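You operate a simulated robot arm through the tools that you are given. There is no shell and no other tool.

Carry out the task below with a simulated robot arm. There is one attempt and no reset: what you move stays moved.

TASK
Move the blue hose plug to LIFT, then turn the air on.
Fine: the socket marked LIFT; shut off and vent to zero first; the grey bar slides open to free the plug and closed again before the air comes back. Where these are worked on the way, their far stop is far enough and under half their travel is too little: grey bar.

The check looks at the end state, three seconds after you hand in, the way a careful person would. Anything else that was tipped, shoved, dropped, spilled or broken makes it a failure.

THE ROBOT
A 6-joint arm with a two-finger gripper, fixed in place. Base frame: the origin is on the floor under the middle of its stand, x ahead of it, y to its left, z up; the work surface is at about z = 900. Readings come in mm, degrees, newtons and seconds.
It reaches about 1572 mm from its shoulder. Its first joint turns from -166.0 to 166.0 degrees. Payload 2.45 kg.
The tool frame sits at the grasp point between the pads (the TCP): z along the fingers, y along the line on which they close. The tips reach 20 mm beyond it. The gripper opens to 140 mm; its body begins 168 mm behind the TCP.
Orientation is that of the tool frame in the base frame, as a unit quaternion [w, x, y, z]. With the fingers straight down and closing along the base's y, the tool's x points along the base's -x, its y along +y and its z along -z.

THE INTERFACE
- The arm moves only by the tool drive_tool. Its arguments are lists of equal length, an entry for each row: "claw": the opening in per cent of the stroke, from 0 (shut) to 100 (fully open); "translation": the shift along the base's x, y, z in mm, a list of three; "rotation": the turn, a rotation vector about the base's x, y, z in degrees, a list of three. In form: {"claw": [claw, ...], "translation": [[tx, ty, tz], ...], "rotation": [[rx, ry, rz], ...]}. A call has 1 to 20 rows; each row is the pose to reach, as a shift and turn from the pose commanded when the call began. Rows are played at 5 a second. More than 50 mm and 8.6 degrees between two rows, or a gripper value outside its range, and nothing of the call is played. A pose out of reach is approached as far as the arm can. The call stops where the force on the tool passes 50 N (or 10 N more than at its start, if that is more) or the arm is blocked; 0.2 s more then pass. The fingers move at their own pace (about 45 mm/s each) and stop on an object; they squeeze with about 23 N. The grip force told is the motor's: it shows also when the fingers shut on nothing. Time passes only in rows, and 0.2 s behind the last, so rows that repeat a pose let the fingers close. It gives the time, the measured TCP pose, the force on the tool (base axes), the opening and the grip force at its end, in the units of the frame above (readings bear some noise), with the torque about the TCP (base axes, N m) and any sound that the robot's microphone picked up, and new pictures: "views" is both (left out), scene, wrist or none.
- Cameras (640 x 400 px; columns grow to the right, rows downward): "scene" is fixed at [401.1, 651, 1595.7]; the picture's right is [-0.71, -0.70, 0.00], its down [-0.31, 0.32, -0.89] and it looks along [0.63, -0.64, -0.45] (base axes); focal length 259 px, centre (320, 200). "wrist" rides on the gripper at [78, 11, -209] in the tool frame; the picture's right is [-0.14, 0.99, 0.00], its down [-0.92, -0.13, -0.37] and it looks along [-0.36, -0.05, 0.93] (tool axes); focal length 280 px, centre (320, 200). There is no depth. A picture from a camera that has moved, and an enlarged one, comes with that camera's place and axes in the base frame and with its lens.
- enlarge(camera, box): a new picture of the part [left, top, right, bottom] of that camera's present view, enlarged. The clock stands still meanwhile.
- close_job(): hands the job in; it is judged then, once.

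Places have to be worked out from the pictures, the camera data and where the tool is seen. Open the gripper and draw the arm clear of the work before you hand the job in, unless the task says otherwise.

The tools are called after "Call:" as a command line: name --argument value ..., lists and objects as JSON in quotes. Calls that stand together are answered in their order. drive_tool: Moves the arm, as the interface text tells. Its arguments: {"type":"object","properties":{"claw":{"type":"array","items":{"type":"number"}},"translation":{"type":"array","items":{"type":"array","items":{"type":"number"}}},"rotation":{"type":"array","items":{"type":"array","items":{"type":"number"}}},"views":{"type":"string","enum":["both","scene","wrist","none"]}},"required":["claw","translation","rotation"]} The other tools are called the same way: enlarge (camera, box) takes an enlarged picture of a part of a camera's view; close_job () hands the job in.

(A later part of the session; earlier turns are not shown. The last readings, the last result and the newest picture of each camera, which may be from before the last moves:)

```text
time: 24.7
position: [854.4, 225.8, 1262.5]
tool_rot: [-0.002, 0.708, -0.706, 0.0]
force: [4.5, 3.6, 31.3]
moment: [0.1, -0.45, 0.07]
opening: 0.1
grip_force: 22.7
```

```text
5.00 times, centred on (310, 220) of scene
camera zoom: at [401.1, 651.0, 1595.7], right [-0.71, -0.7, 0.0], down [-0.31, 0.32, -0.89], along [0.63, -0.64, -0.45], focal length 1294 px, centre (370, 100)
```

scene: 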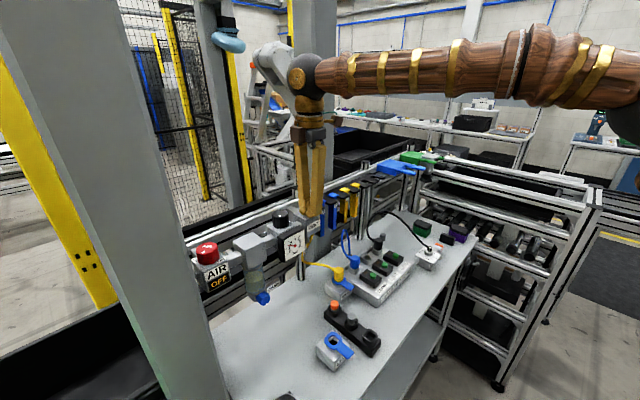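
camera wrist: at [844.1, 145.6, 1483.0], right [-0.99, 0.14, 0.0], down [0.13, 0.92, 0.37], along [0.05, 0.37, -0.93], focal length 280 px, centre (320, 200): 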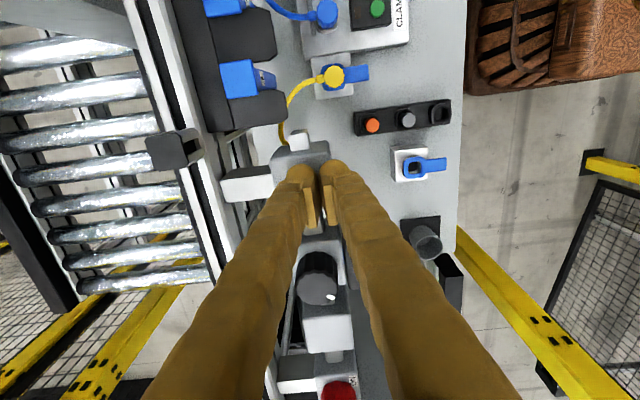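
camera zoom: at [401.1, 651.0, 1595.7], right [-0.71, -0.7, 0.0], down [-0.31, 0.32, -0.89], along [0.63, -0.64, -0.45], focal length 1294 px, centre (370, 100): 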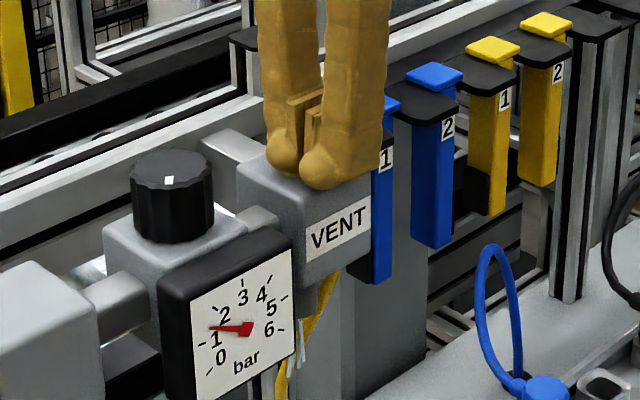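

It works: the gauge has fallen to about 1.5 bar with 31 N on the button. Holding here until it reaches zero.

Call:
drive_tool --claw '[0, 0, 0, 0, 0, 0, 0, 0, 0, 0, 0, 0, 0, 0, 0, 0, 0, 0]' --translation '[[0, 0, 0], [0, 0, 0], [0, 0, 0], [0, 0, 0], [0, 0, 0], [0, 0, 0], [0, 0, 0], [0, 0, 0], [0, 0, 0], [0, 0, 0], [0, 0, 0], [0, 0, 0], [0, 0, 0], [0, 0, 0], [0, 0, 0], [0, 0, 0], [0, 0, 0], [0, 0, 0]]' --rotation '[[0, 0, 0], [0, 0, 0], [0, 0, 0], [0, 0, 0], [0, 0, 0], [0, 0, 0], [0, 0, 0], [0, 0, 0], [0, 0, 0], [0, 0, 0], [0, 0, 0], [0, 0, 0], [0, 0, 0], [0, 0, 0], [0, 0, 0], [0, 0, 0], [0, 0, 0], [0, 0, 0]]' --views "scene"

Call:
enlarge --camera "scene" --box '[260, 190, 340, 270]'

```text
time: 28.5
position: [853.3, 224.7, 1261.0]
tool_rot: [-0.001, 0.708, -0.706, 0.0]
force: [-2.7, 0.5, 36.3]
moment: [0.09, -0.35, 0.0]
opening: 0.0
grip_force: 23.0
```

scene: 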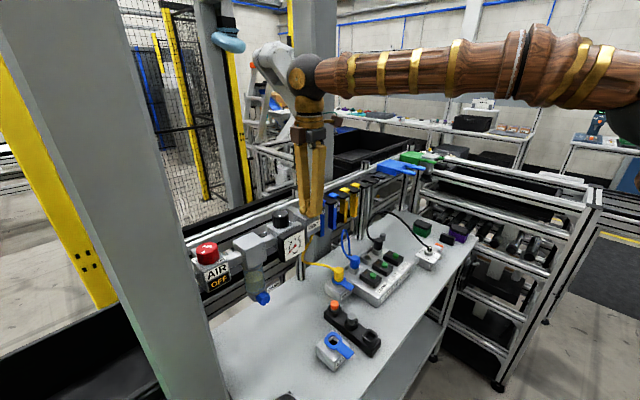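

```text
5.00 times, centred on (300, 230) of scene
camera zoom: at [401.1, 651.0, 1595.7], right [-0.71, -0.7, 0.0], down [-0.31, 0.32, -0.89], along [0.63, -0.64, -0.45], focal length 1294 px, centre (420, 50)
```

zoom: 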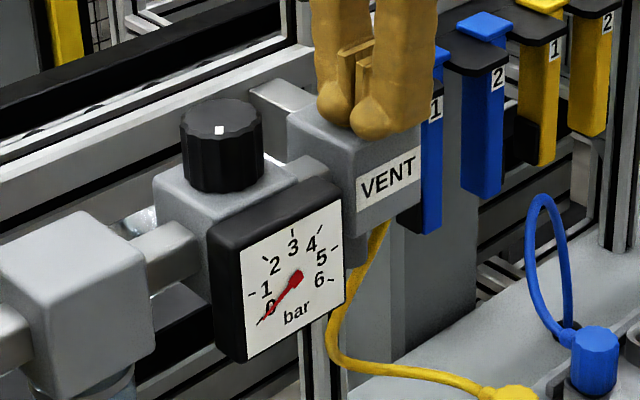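

Gauge reads 0 with the air off. I'll lift off the button, swing back to the standard orientation, and hover over the manifold for a close look.

Call:
drive_tool --claw '[0, 0, 0, 20, 40, 60, 60, 60, 60, 60, 60, 60, 60, 60, 60, 60, 60, 60]' --translation '[[0, 0, 20], [0, 0, 45], [0, 0, 80], [-25, -10, 80], [-50, -30, 80], [-75, -50, 80], [-100, -75, 80], [-125, -100, 80], [-145, -125, 80], [-148, -150, 75], [-148, -175, 70], [-148, -200, 65], [-148, -225, 55], [-148, -232, 40], [-148, -232, 10], [-148, -232, -20], [-148, -232, -50], [-148, -232, -70]]' --rotation '[[0, 0, 0], [0, 0, 0], [0, 0, 0], [0, 0, -7], [0, 0, -14], [0, 0, -21], [0, 0, -28], [0, 0, -35], [0, 0, -42], [0, 0, -49], [0, 0, -56], [0, 0, -63], [0, 0, -70], [0, 0, -77], [0, 0, -84], [0, 0, -90], [0, 0, -90], [0, 0, -90]]' --views "both"

Call:
enlarge --camera "scene" --box '[260, 190, 340, 270]'

Call:
enlarge --camera "wrist" --box '[220, 110, 420, 240]'

```text
time: 32.3
position: [705.7, -6.8, 1191.0]
tool_rot: [0.001, 0.0, 1.0, -0.001]
force: [0.4, 0.6, -0.4]
moment: [0.02, 0.02, -0.04]
opening: 83.9
grip_force: 0.1
camera wrist: at [628.4, 3.7, 1400.0], right [0.14, 0.99, 0.0], down [0.92, -0.13, 0.37], along [0.37, -0.05, -0.93], focal length 280 px, centre (320, 200)
```

scene: 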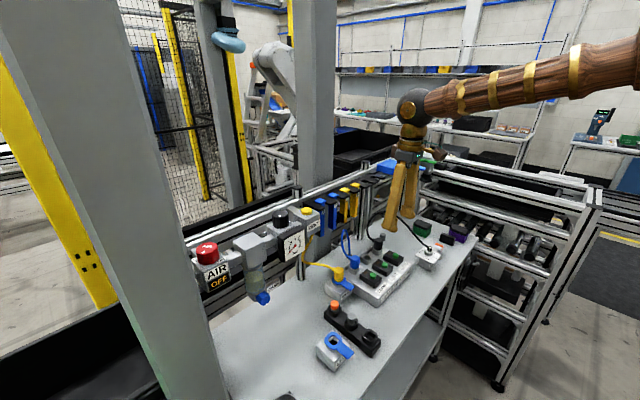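
wrist: 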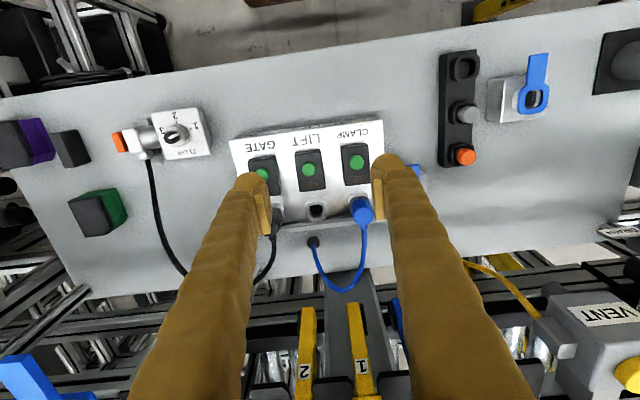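

```text
5.00 times, centred on (300, 230) of scene
camera zoom: at [401.1, 651.0, 1595.7], right [-0.71, -0.7, 0.0], down [-0.31, 0.32, -0.89], along [0.63, -0.64, -0.45], focal length 1294 px, centre (420, 50)
```

zoom: 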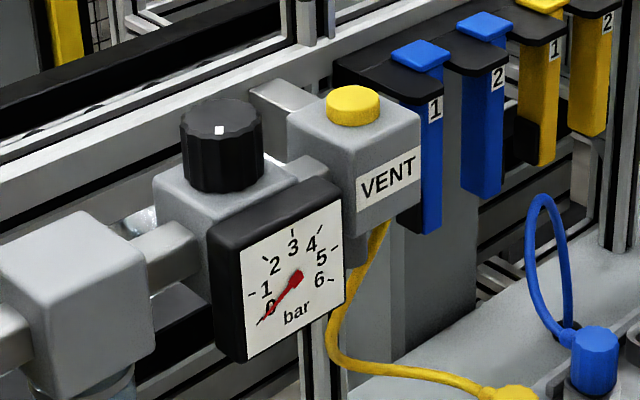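

```text
3.08 times, centred on (320, 175) of wrist
camera zoom: at [628.4, 3.7, 1400.0], right [0.14, 0.99, 0.0], down [0.92, -0.13, 0.37], along [0.37, -0.05, -0.93], focal length 863 px, centre (320, 277)
```

zoom: 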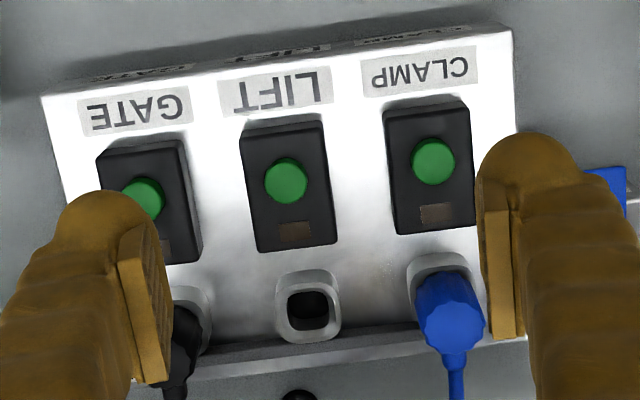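

Call:
enlarge --camera "scene" --box '[325, 215, 425, 305]'

Call:
enlarge --camera "wrist" --box '[265, 180, 385, 260]'

```text
4.44 times, centred on (375, 260) of scene
camera zoom: at [401.1, 651.0, 1595.7], right [-0.71, -0.7, 0.0], down [-0.31, 0.32, -0.89], along [0.63, -0.64, -0.45], focal length 1150 px, centre (76, -67)
```

zoom: 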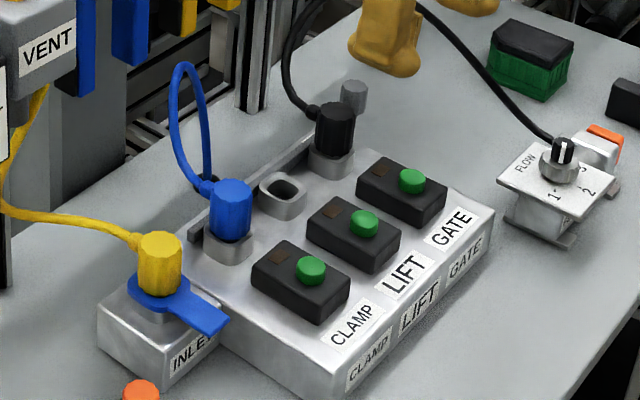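

```text
5.00 times, centred on (325, 220) of wrist
camera zoom: at [628.4, 3.7, 1400.0], right [0.14, 0.99, 0.0], down [0.92, -0.13, 0.37], along [0.37, -0.05, -0.93], focal length 1402 px, centre (295, 100)
```

zoom: 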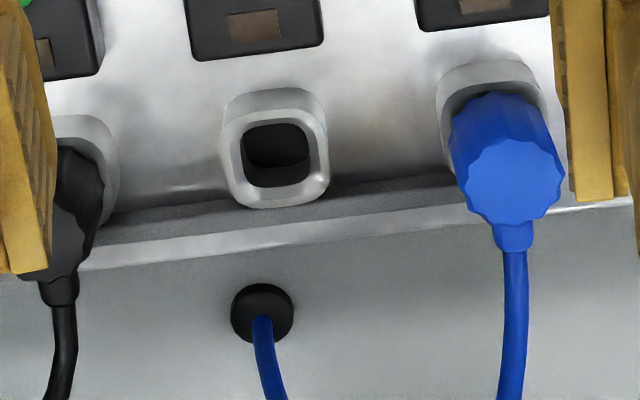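

The grey bar runs along the back of the sockets with a grey knob handle at the −y end, near (846, −180, 970). I'll shift toward it with the gripper wide open for a closer look.

Call:
drive_tool --claw '[100, 100, 100, 100, 100]' --translation '[[0, -20, -10], [0, -50, -20], [0, -80, -30], [0, -105, -40], [0, -125, -50]]' --rotation '[[0, 0, 0], [0, 0, 0], [0, 0, 0], [0, 0, 0], [0, 0, 0]]' --views "both"

Call:
enlarge --camera "wrist" --box '[240, 150, 400, 260]'

Call:
enlarge --camera "scene" --box '[325, 205, 425, 295]'

```text
time: 33.5
position: [705.8, -131.7, 1139.8]
tool_rot: [0.002, -0.001, 1.0, -0.001]
force: [-0.7, -0.7, 0.7]
moment: [-0.01, 0.0, 0.02]
opening: 139.9
grip_force: 0.2
camera wrist: at [627.9, -121.3, 1349.3], right [0.14, 0.99, 0.0], down [0.92, -0.13, 0.37], along [0.37, -0.05, -0.93], focal length 280 px, centre (320, 200)
```

scene: 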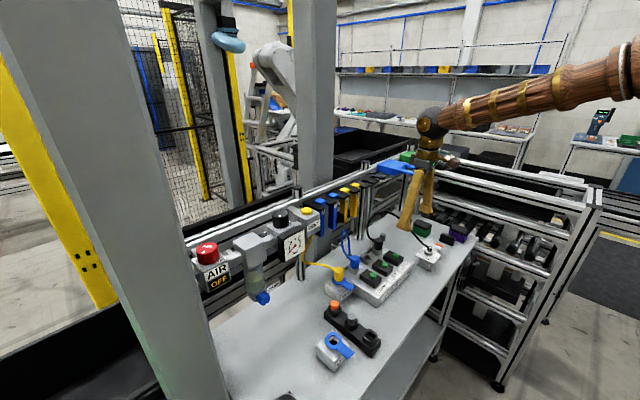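
wrist: 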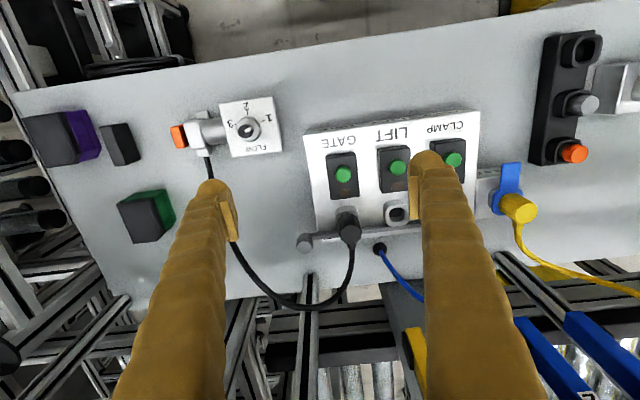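

```text
3.64 times, centred on (320, 205) of wrist
camera zoom: at [627.9, -121.3, 1349.3], right [0.14, 0.99, 0.0], down [0.92, -0.13, 0.37], along [0.37, -0.05, -0.93], focal length 1020 px, centre (320, 182)
```

zoom: 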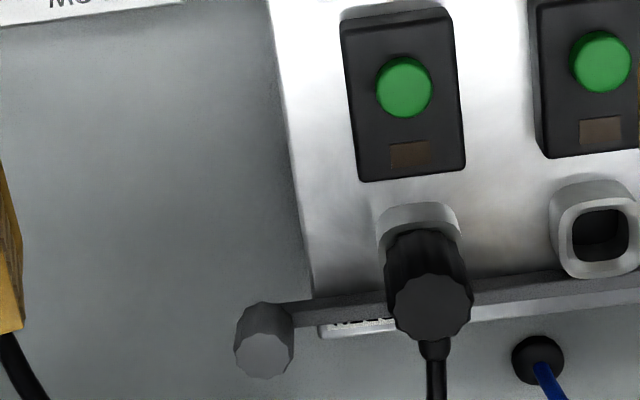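

```text
4.44 times, centred on (375, 250) of scene
camera zoom: at [401.1, 651.0, 1595.7], right [-0.71, -0.7, 0.0], down [-0.31, 0.32, -0.89], along [0.63, -0.64, -0.45], focal length 1150 px, centre (76, -22)
```

zoom: 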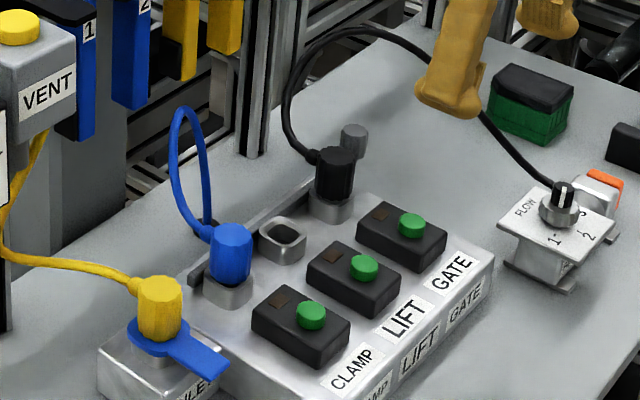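

Call:
enlarge --camera "wrist" --box '[290, 215, 370, 265]'

Call:
enlarge --camera "scene" --box '[362, 240, 412, 290]'

```text
8.00 times, centred on (330, 240) of wrist
camera zoom: at [627.9, -121.3, 1349.3], right [0.14, 0.99, 0.0], down [0.92, -0.13, 0.37], along [0.37, -0.05, -0.93], focal length 2243 px, centre (240, -120)
```

zoom: 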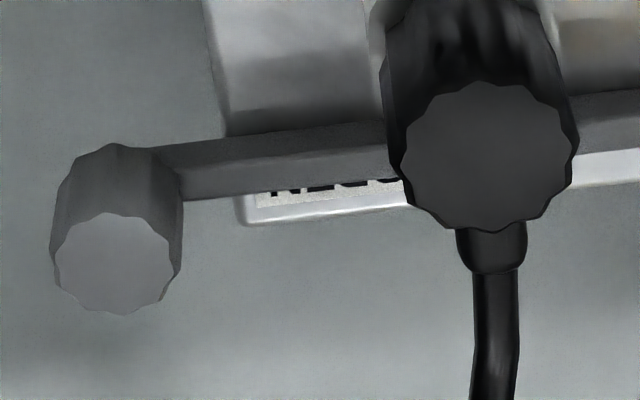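

```text
8.00 times, centred on (387, 265) of scene
camera zoom: at [401.1, 651.0, 1595.7], right [-0.71, -0.7, 0.0], down [-0.31, 0.32, -0.89], along [0.63, -0.64, -0.45], focal length 2071 px, centre (-216, -320)
```

zoom: 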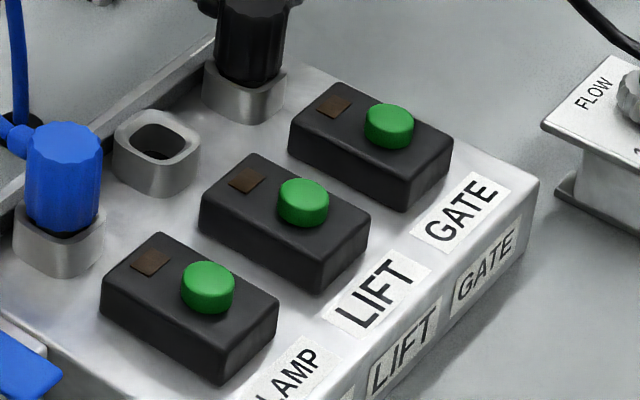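

A label next to the bar is half hidden. I'll rise above everything and look straight down on the bar from further over to read it and see the bar's ends.

Call:
drive_tool --claw '[100, 100, 100, 100, 100, 100, 100, 100, 100, 100]' --translation '[[0, 0, 40], [0, 0, 80], [0, 0, 120], [0, 0, 160], [0, 0, 200], [45, 0, 200], [90, 0, 200], [135, 0, 200], [180, 0, 200], [225, 0, 200]]' --rotation '[[0, 0, 0], [0, 0, 0], [0, 0, 0], [0, 0, 0], [0, 0, 0], [0, 0, 0], [0, 0, 0], [0, 0, 0], [0, 0, 0], [0, 0, 0]]' --views "both"

Call:
enlarge --camera "wrist" --box '[270, 60, 400, 130]'

Call:
enlarge --camera "scene" --box '[325, 205, 425, 295]'

```text
time: 35.7
position: [931.3, -133.2, 1342.8]
tool_rot: [0.001, -0.002, 1.0, -0.001]
force: [-0.7, 0.0, 1.5]
moment: [-0.03, -0.12, 0.0]
opening: 139.7
grip_force: 0.0
camera wrist: at [852.9, -121.3, 1551.3], right [0.14, 0.99, 0.0], down [0.92, -0.13, 0.37], along [0.37, -0.05, -0.93], focal length 280 px, centre (320, 200)
```

scene: 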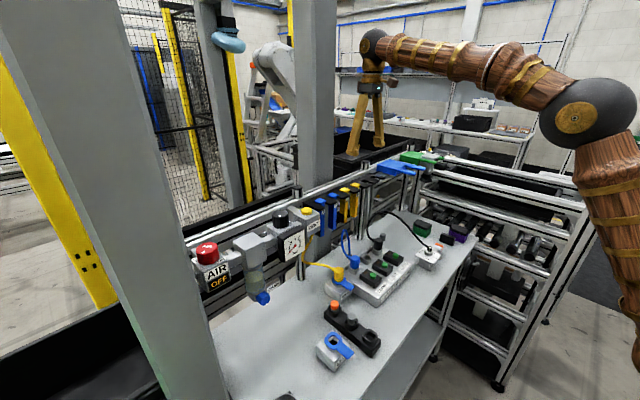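
wrist: 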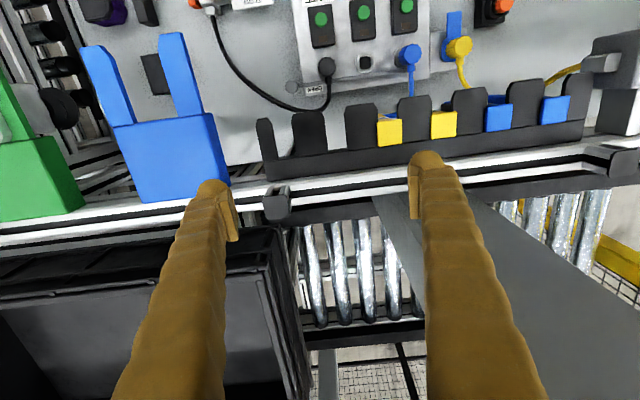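

```text
4.92 times, centred on (335, 95) of wrist
camera zoom: at [852.9, -121.3, 1551.3], right [0.14, 0.99, 0.0], down [0.92, -0.13, 0.37], along [0.37, -0.05, -0.93], focal length 1380 px, centre (246, 717)
```

zoom: 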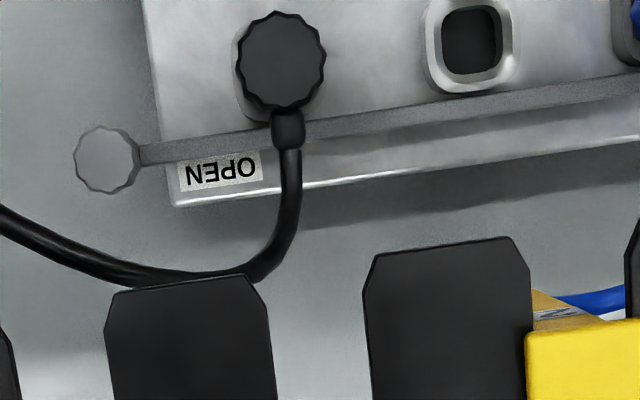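

```text
4.44 times, centred on (375, 250) of scene
camera zoom: at [401.1, 651.0, 1595.7], right [-0.71, -0.7, 0.0], down [-0.31, 0.32, -0.89], along [0.63, -0.64, -0.45], focal length 1150 px, centre (76, -22)
```

zoom: 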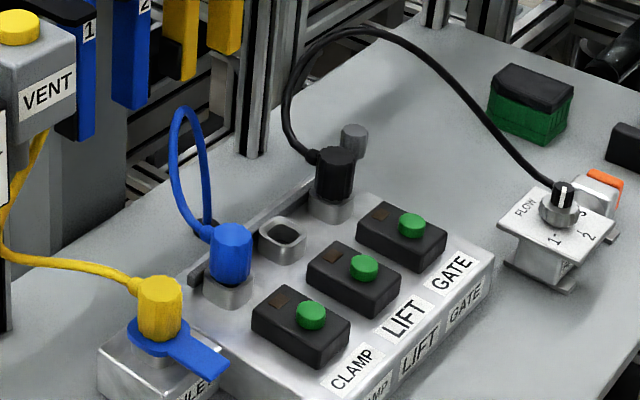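

The label reads OPEN at the −y end, so the bar's handle (≈(842, −174), top z≈987) should be pushed toward −y. The black GATE hose arches over that spot, so I'll push with closed fingers tilted in from the robot side. First I'll back off and turn the gripper −90°.

Call:
drive_tool --claw '[60, 20, 0, 0, 0, 0, 0, 0, 0, 0, 0, 0]' --translation '[[-35, 0, 0], [-70, 0, 0], [-105, -2, 0], [-140, -3, 0], [-171, -4, 0], [-171, -5, -20], [-171, -6, -40], [-171, -7, -60], [-171, -8, -80], [-171, -9, -100], [-171, -9, -115], [-171, -9, -123]]' --rotation '[[0, 0, -7.5], [0, 0, -15], [0, 0, -22.5], [0, 0, -30], [0, 0, -37.5], [0, 0, -45], [0, 0, -52.5], [0, 0, -60], [0, 0, -67.5], [0, 0, -75], [0, 0, -82.5], [0, 0, -90]]' --views "both"

```text
time: 38.3
position: [760.1, -141.8, 1217.4]
tool_rot: [0.0, 0.708, 0.707, -0.001]
force: [-0.4, 0.4, -0.2]
moment: [0.01, -0.03, 0.01]
opening: 0.0
grip_force: 23.0
camera wrist: at [771.5, -63.3, 1426.0], right [0.99, -0.14, 0.0], down [-0.13, -0.92, 0.37], along [-0.05, -0.37, -0.93], focal length 280 px, centre (320, 200)
```

scene: 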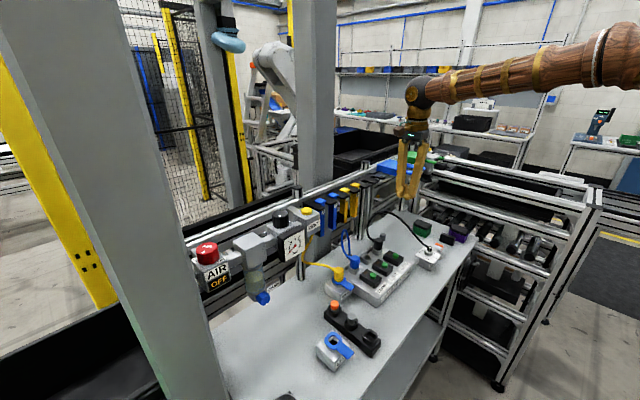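
wrist: 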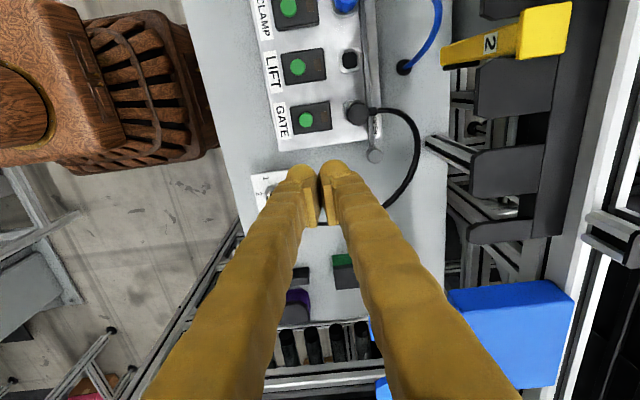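

Call:
enlarge --camera "wrist" --box '[300, 60, 440, 170]'

```text
3.64 times, centred on (370, 115) of wrist
camera zoom: at [771.5, -63.3, 1426.0], right [0.99, -0.14, 0.0], down [-0.13, -0.92, 0.37], along [-0.05, -0.37, -0.93], focal length 1020 px, centre (138, 509)
```

zoom: 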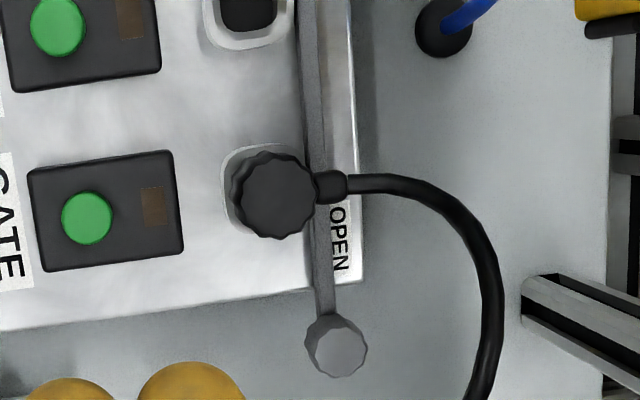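

The view from above is now clear: handle at ≈(843, −174), GATE plug ≈(820, −104). I'll tilt the closed fingers 22° and come down to a pre-approach point between them.

Call:
drive_tool --claw '[0, 0, 0, 0, 0, 0, 0]' --translation '[[0, 0, 0], [0, 0, 0], [0, 0, 0], [16, 0, -36], [31, 0, -72], [47, 0, -108], [62, 0, -143]]' --rotation '[[0, -7.4, 0], [0, -14.7, 0], [0, -22, 0], [0, -22, 0], [0, -22, 0], [0, -22, 0], [0, -22, 0]]' --views "both"

Call:
enlarge --camera "wrist" --box '[250, 90, 410, 200]'

Call:
enlarge --camera "scene" --box '[340, 190, 440, 270]'

```text
time: 39.9
position: [821.4, -140.9, 1074.6]
tool_rot: [0.136, 0.693, 0.695, 0.134]
force: [-1.0, -0.4, 0.6]
moment: [0.0, 0.01, -0.01]
opening: 0.0
grip_force: 23.0
camera wrist: at [754.6, -63.5, 1272.4], right [0.92, -0.14, 0.37], down [-0.26, -0.92, 0.3], along [0.3, -0.37, -0.88], focal length 280 px, centre (320, 200)
```

scene: 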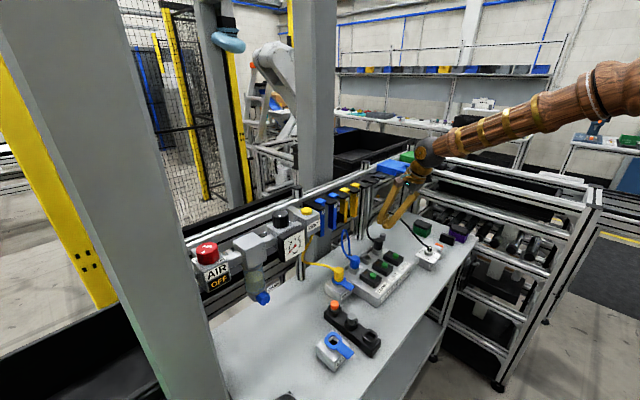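
wrist: 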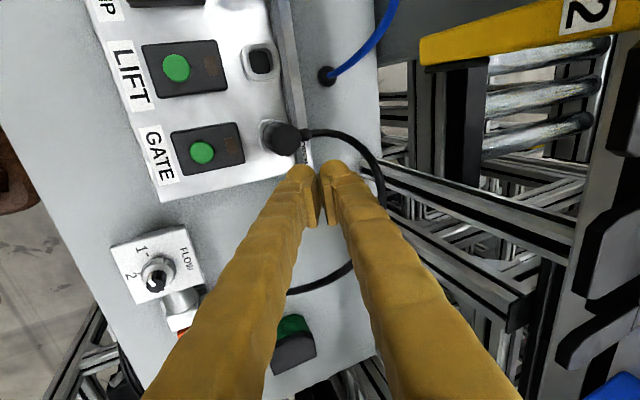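

```text
3.64 times, centred on (330, 145) of wrist
camera zoom: at [754.6, -63.5, 1272.4], right [0.92, -0.14, 0.37], down [-0.26, -0.92, 0.3], along [0.3, -0.37, -0.88], focal length 1020 px, centre (284, 400)
```

zoom: 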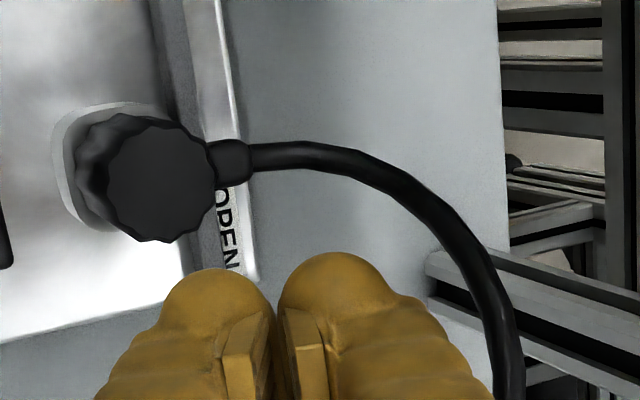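

```text
5.00 times, centred on (390, 230) of scene
camera zoom: at [401.1, 651.0, 1595.7], right [-0.71, -0.7, 0.0], down [-0.31, 0.32, -0.89], along [0.63, -0.64, -0.45], focal length 1294 px, centre (-30, 50)
```

zoom: 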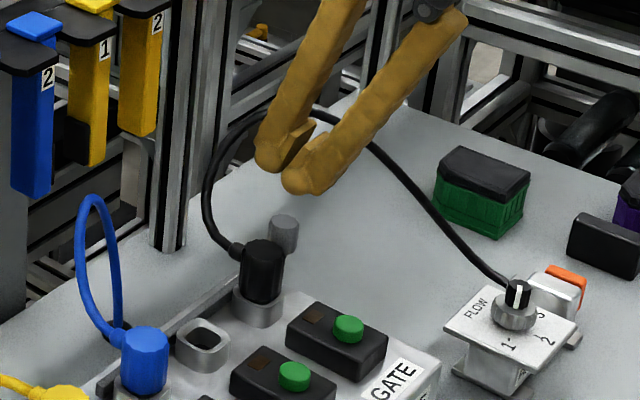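

The fingers are inside the hose arch and lined up with the gap. Moving in along the tool axis down beside the handle.

Call:
drive_tool --claw '[0, 0, 0, 0, 0]' --translation '[[8, -1, -19], [16, -1, -38], [23, -1, -57], [29, -1, -71], [34, -1, -83]]' --rotation '[[0, 0, 0], [0, 0, 0], [0, 0, 0], [0, 0, 0], [0, 0, 0]]' --views "both"

Call:
enlarge --camera "wrist" --box '[250, 110, 410, 220]'

Call:
enlarge --camera "scene" --box '[340, 200, 420, 270]'

```text
time: 41.1
position: [856.3, -143.5, 990.5]
tool_rot: [0.135, 0.694, 0.694, 0.134]
force: [0.1, 0.2, 0.0]
moment: [0.0, -0.01, -0.02]
opening: 0.2
grip_force: 23.0
camera wrist: at [788.6, -64.7, 1188.9], right [0.92, -0.14, 0.37], down [-0.26, -0.92, 0.3], along [0.3, -0.37, -0.88], focal length 280 px, centre (320, 200)
```

scene: 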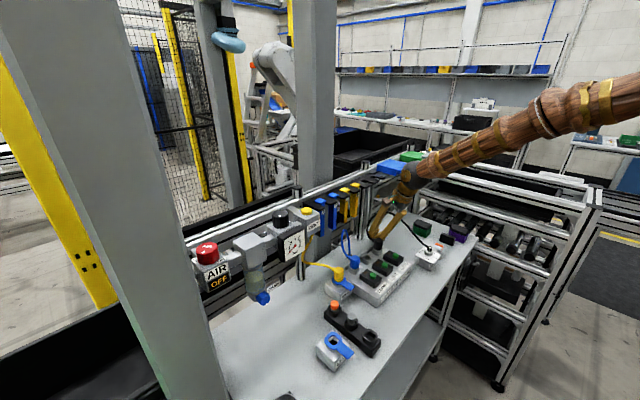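
wrist: 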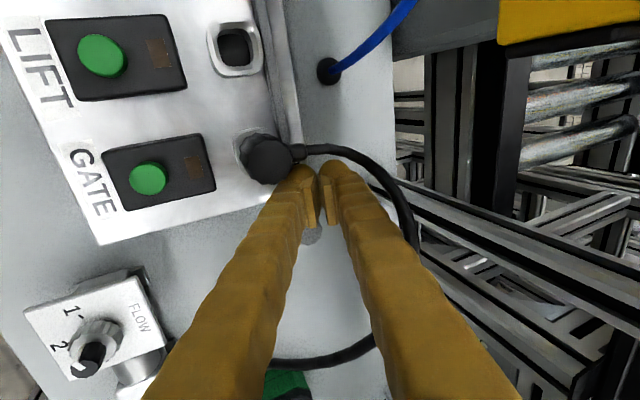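

```text
3.64 times, centred on (330, 165) of wrist
camera zoom: at [788.6, -64.7, 1188.9], right [0.92, -0.14, 0.37], down [-0.26, -0.92, 0.3], along [0.3, -0.37, -0.88], focal length 1020 px, centre (284, 327)
```

zoom: 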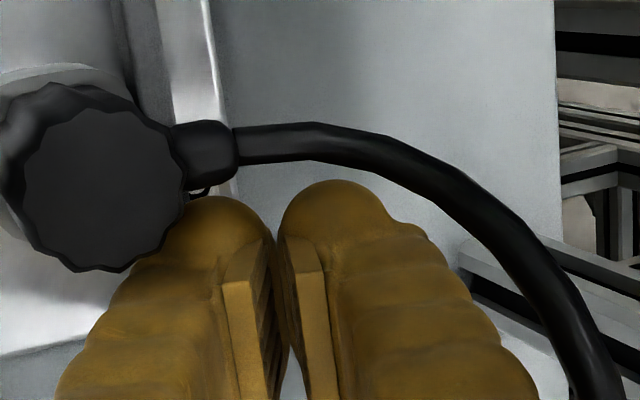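

```text
5.71 times, centred on (380, 235) of scene
camera zoom: at [401.1, 651.0, 1595.7], right [-0.71, -0.7, 0.0], down [-0.31, 0.32, -0.89], along [0.63, -0.64, -0.45], focal length 1479 px, centre (-23, 0)
```

zoom: 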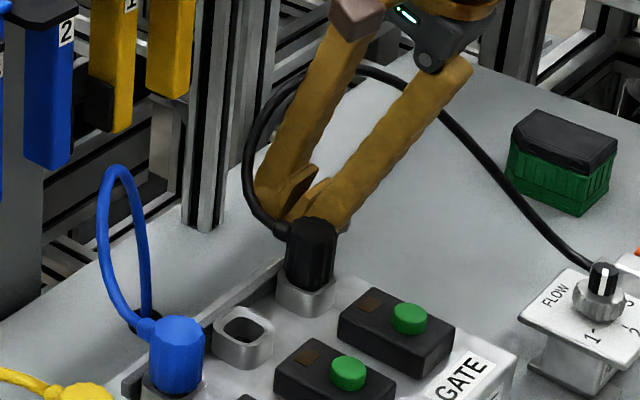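

No contact so far. Now pushing toward −y in small steps to slide the bar to OPEN.

Call:
drive_tool --claw '[0, 0, 0, 0, 0, 0, 0, 0]' --translation '[[0, -3, 0], [0, -6, 0], [0, -9, 0], [0, -12, 0], [0, -15, 0], [0, -18, 0], [0, -21, 0], [0, -24, 0]]' --rotation '[[0, 0, 0], [0, 0, 0], [0, 0, 0], [0, 0, 0], [0, 0, 0], [0, 0, 0], [0, 0, 0], [0, 0, 0]]' --views "both"

Call:
enlarge --camera "wrist" --box '[200, 10, 360, 220]'

Call:
enlarge --camera "scene" --box '[340, 200, 420, 270]'

```text
time: 43.0
position: [856.5, -162.8, 991.6]
tool_rot: [0.133, 0.693, 0.696, 0.133]
force: [2.8, 15.2, 1.5]
moment: [0.21, -0.01, -0.07]
opening: 0.0
grip_force: 23.6
stopped in row 8: the force on the tool passed its limit at 53 N (the readings are from after the stop); the commanded pose is now the measured one
camera wrist: at [789.0, -85.2, 1189.5], right [0.92, -0.14, 0.37], down [-0.25, -0.92, 0.29], along [0.3, -0.36, -0.88], focal length 280 px, centre (320, 200)
```

scene: 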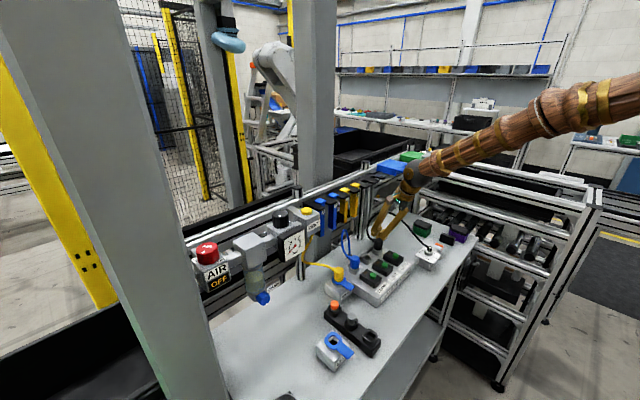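
wrist: 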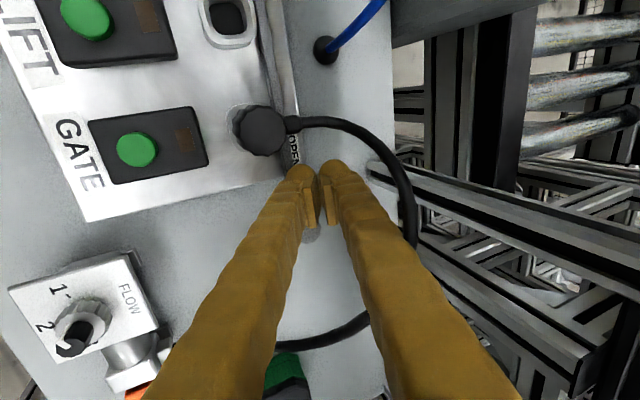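

```text
1.90 times, centred on (280, 115) of wrist
camera zoom: at [789.0, -85.2, 1189.5], right [0.92, -0.14, 0.37], down [-0.25, -0.92, 0.29], along [0.3, -0.36, -0.88], focal length 534 px, centre (396, 362)
```

zoom: 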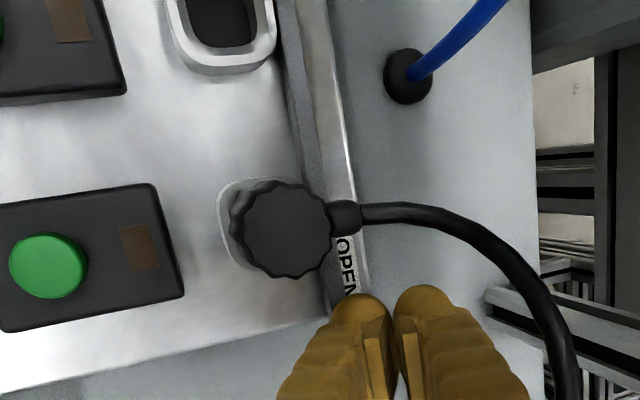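

```text
5.71 times, centred on (380, 235) of scene
camera zoom: at [401.1, 651.0, 1595.7], right [-0.71, -0.7, 0.0], down [-0.31, 0.32, -0.89], along [0.63, -0.64, -0.45], focal length 1479 px, centre (-23, 0)
```

zoom: 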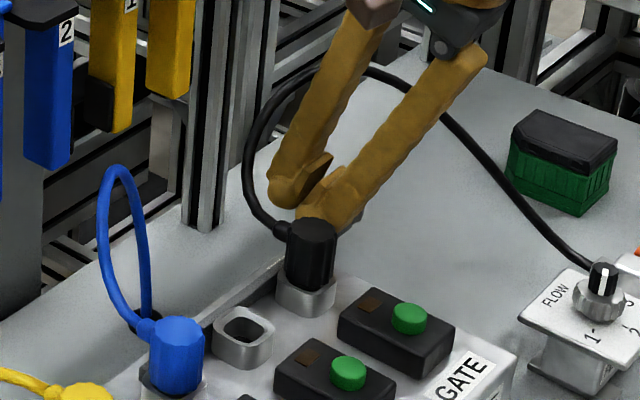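

The push hit ~50 N after about 16 mm of handle motion, which looks like the far stop. I'll back off and check how far the bar moved.

Call:
drive_tool --claw '[0, 0, 0, 0, 0, 0, 0, 0]' --translation '[[0, 5, 0], [-8, 6, 19], [-16, 6, 38], [-24, 6, 58], [-34, 6, 83], [-50, 6, 122], [-65, 10, 160], [-80, 20, 195]]' --rotation '[[0, 0, 0], [0, 0, 0], [0, 0, 0], [0, 0, 0], [0, 0, 0], [0, 7, 0], [0, 14.5, 0], [0, 22, 0]]' --views "both"

Call:
enlarge --camera "wrist" --box '[280, 20, 440, 150]'

Call:
enlarge --camera "scene" --box '[340, 210, 420, 280]'

```text
time: 44.9
position: [777.0, -143.0, 1185.7]
tool_rot: [-0.002, 0.706, 0.708, -0.001]
force: [0.3, 0.9, 0.2]
moment: [-0.05, 0.01, 0.02]
opening: 0.1
grip_force: 22.8
camera wrist: at [788.6, -65.5, 1395.4], right [0.99, -0.14, 0.0], down [-0.12, -0.92, 0.37], along [-0.05, -0.36, -0.93], focal length 280 px, centre (320, 200)
```

scene: 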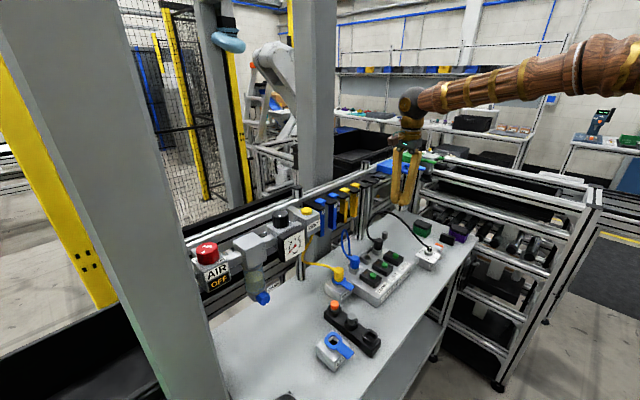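
wrist: 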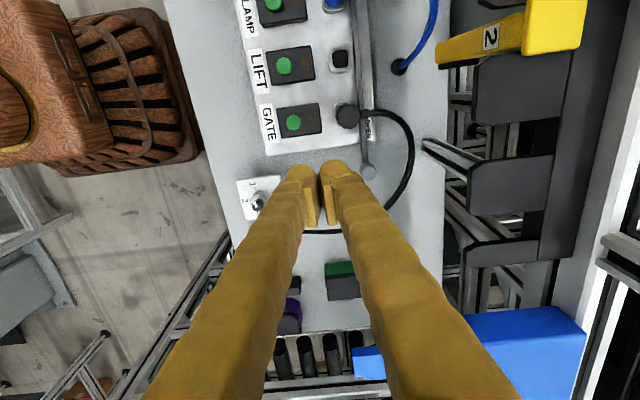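

```text
3.08 times, centred on (360, 85) of wrist
camera zoom: at [788.6, -65.5, 1395.4], right [0.99, -0.14, 0.0], down [-0.12, -0.92, 0.37], along [-0.05, -0.36, -0.93], focal length 863 px, centre (197, 554)
```

zoom: 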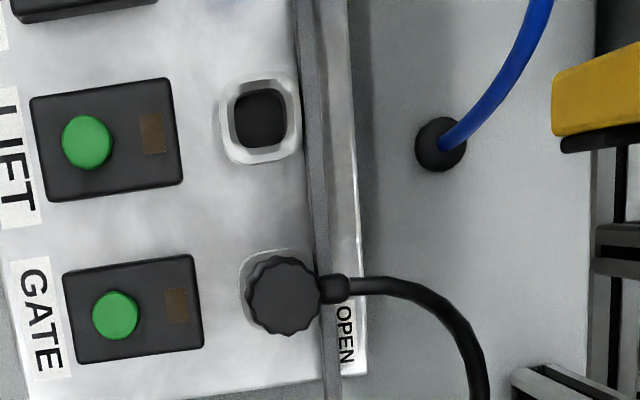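

```text
5.71 times, centred on (380, 245) of scene
camera zoom: at [401.1, 651.0, 1595.7], right [-0.71, -0.7, 0.0], down [-0.31, 0.32, -0.89], along [0.63, -0.64, -0.45], focal length 1479 px, centre (-23, -57)
```

zoom: 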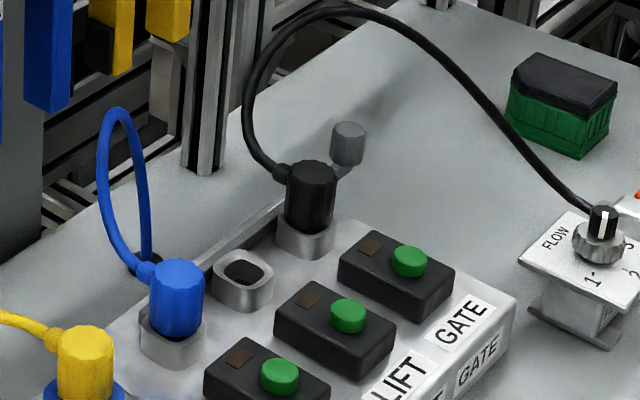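

The handle moved ~17–18 mm to y≈−191 and hit a solid stop, so the bar is fully open. Next I'll turn back to the standard orientation and hover above the blue plug at ≈(821, 46, top z 999).

Call:
drive_tool --claw '[0, 0, 10, 20, 30, 37, 37, 37, 37, 37, 37, 37, 37, 37]' --translation '[[0, 15, 0], [0, 30, 0], [0, 45, 0], [0, 60, 0], [0, 75, 0], [0, 90, 0], [0, 105, 0], [0, 120, 0], [0, 135, 0], [0, 150, 0], [5, 165, 0], [15, 180, -20], [30, 189, -40], [44, 189, -66]]' --rotation '[[0, 0, 7], [0, 0, 14], [0, 0, 21], [0, 0, 28], [0, 0, 35], [0, 0, 42], [0, 0, 49], [0, 0, 56], [0, 0, 63], [0, 0, 70], [0, 0, 77], [0, 0, 84], [0, 0, 90], [0, 0, 90]]' --views "both"

Call:
enlarge --camera "wrist" --box '[240, 110, 400, 220]'

Call:
enlarge --camera "scene" --box '[310, 190, 410, 280]'

```text
time: 47.9
position: [819.8, 44.0, 1119.7]
tool_rot: [0.0, -0.002, 1.0, -0.002]
force: [1.1, -0.6, 0.4]
moment: [0.02, 0.0, 0.01]
opening: 51.9
grip_force: 0.1
camera wrist: at [742.8, 56.0, 1329.1], right [0.13, 0.99, 0.0], down [0.92, -0.12, 0.37], along [0.37, -0.05, -0.93], focal length 280 px, centre (320, 200)
```

scene: 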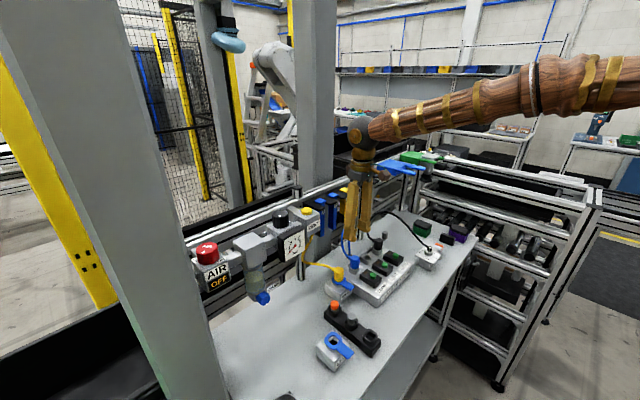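
wrist: 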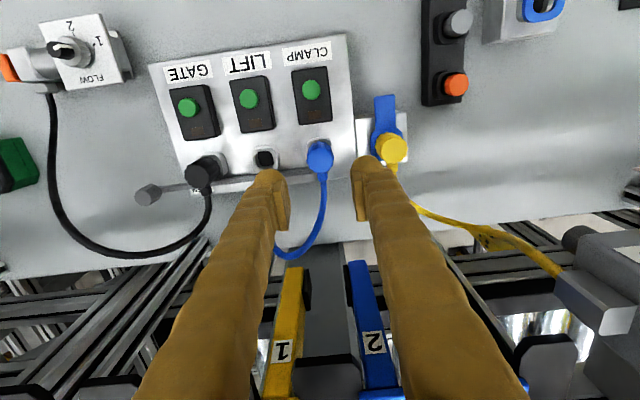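

```text
3.64 times, centred on (320, 165) of wrist
camera zoom: at [742.8, 56.0, 1329.1], right [0.13, 0.99, 0.0], down [0.92, -0.12, 0.37], along [0.37, -0.05, -0.93], focal length 1020 px, centre (320, 327)
```

zoom: 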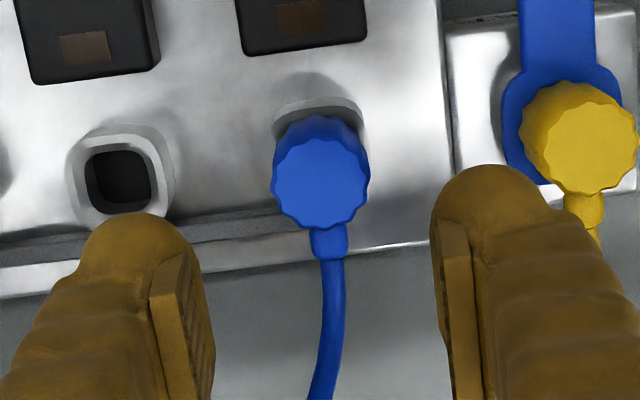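

```text
4.44 times, centred on (360, 235) of scene
camera zoom: at [401.1, 651.0, 1595.7], right [-0.71, -0.7, 0.0], down [-0.31, 0.32, -0.89], along [0.63, -0.64, -0.45], focal length 1150 px, centre (142, 44)
```

zoom: 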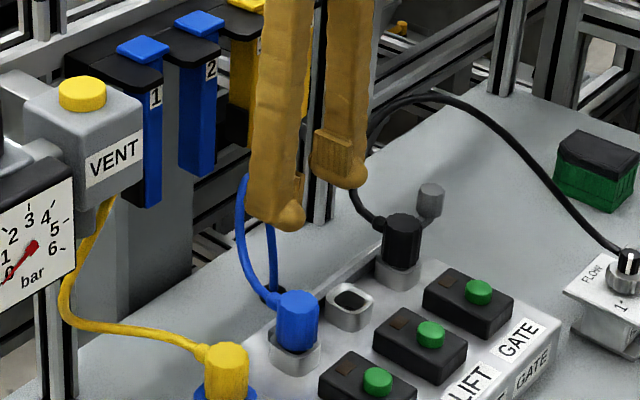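

Aligned with the blue plug (predicted and seen top centre agree within ~1 mm), and there is ~13 mm to the yellow INLET plug. Descending around the plug, tips staying above the bar.

Call:
drive_tool --claw '[37, 37, 37, 37, 37, 37, 37]' --translation '[[1, 0, -25], [1, 0, -50], [1, 0, -75], [1, 0, -95], [1, 0, -112], [1, 0, -125], [1, 0, -134]]' --rotation '[[0, 0, 0], [0, 0, 0], [0, 0, 0], [0, 0, 0], [0, 0, 0], [0, 0, 0], [0, 0, 0]]' --views "both"

Call:
enlarge --camera "wrist" --box '[240, 110, 400, 220]'

Call:
enlarge --camera "scene" --box '[310, 210, 410, 300]'

```text
time: 49.5
position: [821.3, 46.7, 987.0]
tool_rot: [-0.001, -0.002, 1.0, -0.002]
force: [0.4, 0.1, -0.2]
moment: [-0.01, -0.02, 0.03]
opening: 51.9
grip_force: 0.1
camera wrist: at [744.2, 56.7, 1195.2], right [0.14, 0.99, 0.0], down [0.92, -0.12, 0.37], along [0.36, -0.05, -0.93], focal length 280 px, centre (320, 200)
```

scene: 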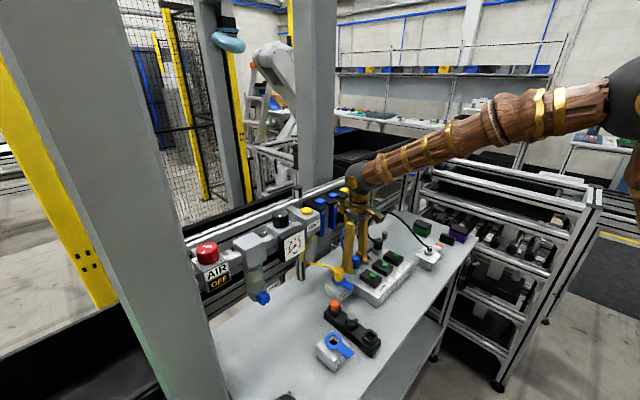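
wrist: 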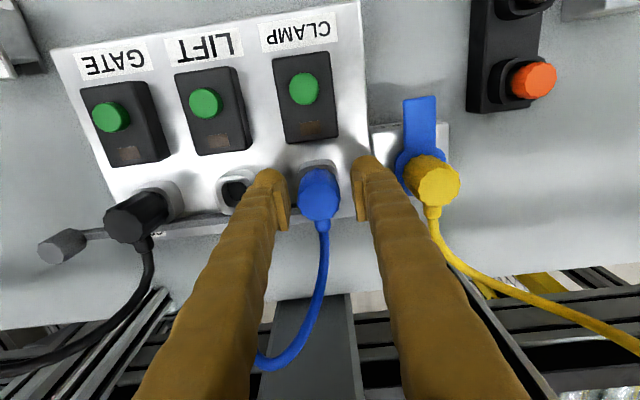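

```text
3.64 times, centred on (320, 165) of wrist
camera zoom: at [744.2, 56.7, 1195.2], right [0.14, 0.99, 0.0], down [0.92, -0.12, 0.37], along [0.36, -0.05, -0.93], focal length 1020 px, centre (320, 327)
```

zoom: 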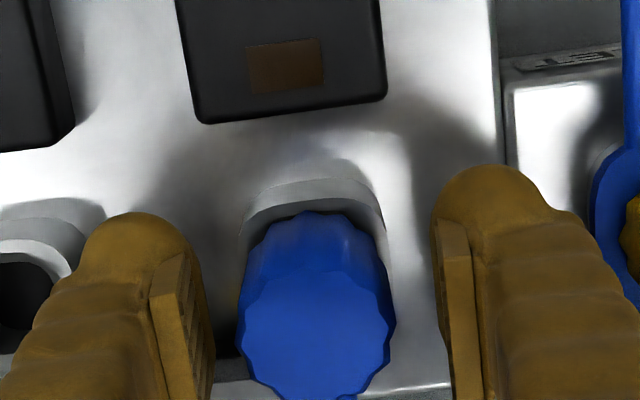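

```text
4.44 times, centred on (360, 255) of scene
camera zoom: at [401.1, 651.0, 1595.7], right [-0.71, -0.7, 0.0], down [-0.31, 0.32, -0.89], along [0.63, -0.64, -0.45], focal length 1150 px, centre (142, -44)
```

zoom: 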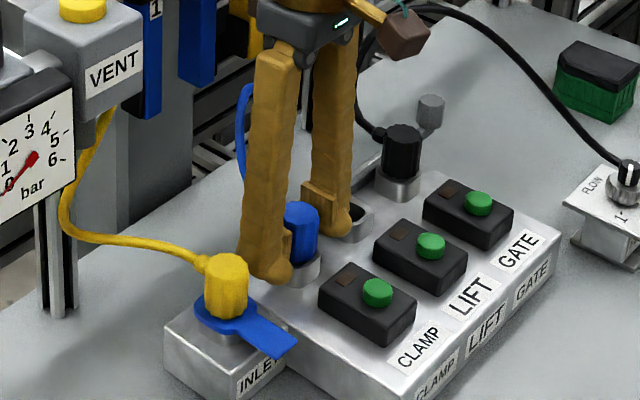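

The fingers straddle the plug, slightly (≈2 mm) off to +y. I'll shift −1.8 mm in y and close.

Call:
drive_tool --claw '[37, 20, 0, 0, 0, 0]' --translation '[[0, -1.8, 0], [0, -1.8, 0], [0, -1.8, 0], [0, -1.8, 0], [0, -1.8, 0], [0, -1.8, 0]]' --rotation '[[0, 0, 0], [0, 0, 0], [0, 0, 0], [0, 0, 0], [0, 0, 0], [0, 0, 0]]' --views "both"

```text
time: 50.9
position: [821.5, 43.9, 985.8]
tool_rot: [-0.001, -0.001, 1.0, -0.002]
force: [0.8, -0.2, 0.0]
moment: [-0.01, 0.0, 0.0]
opening: 30.4
grip_force: 23.2
camera wrist: at [744.1, 54.9, 1195.2], right [0.14, 0.99, 0.0], down [0.92, -0.12, 0.37], along [0.36, -0.05, -0.93], focal length 280 px, centre (320, 200)
```

scene: 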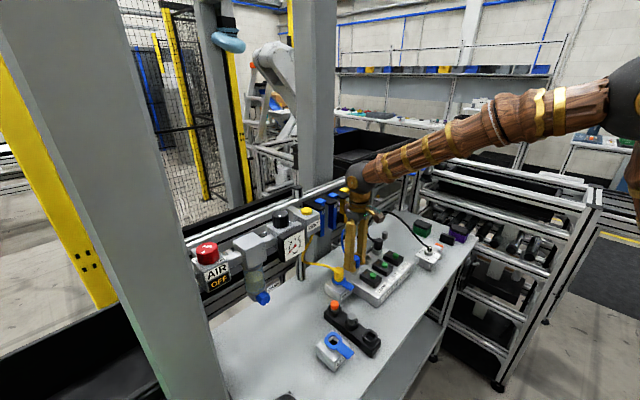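
wrist: 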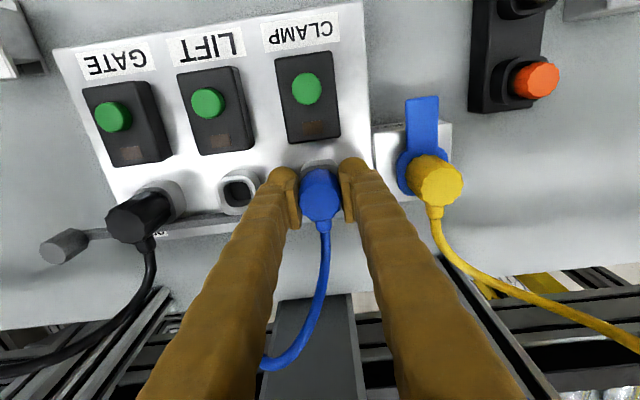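

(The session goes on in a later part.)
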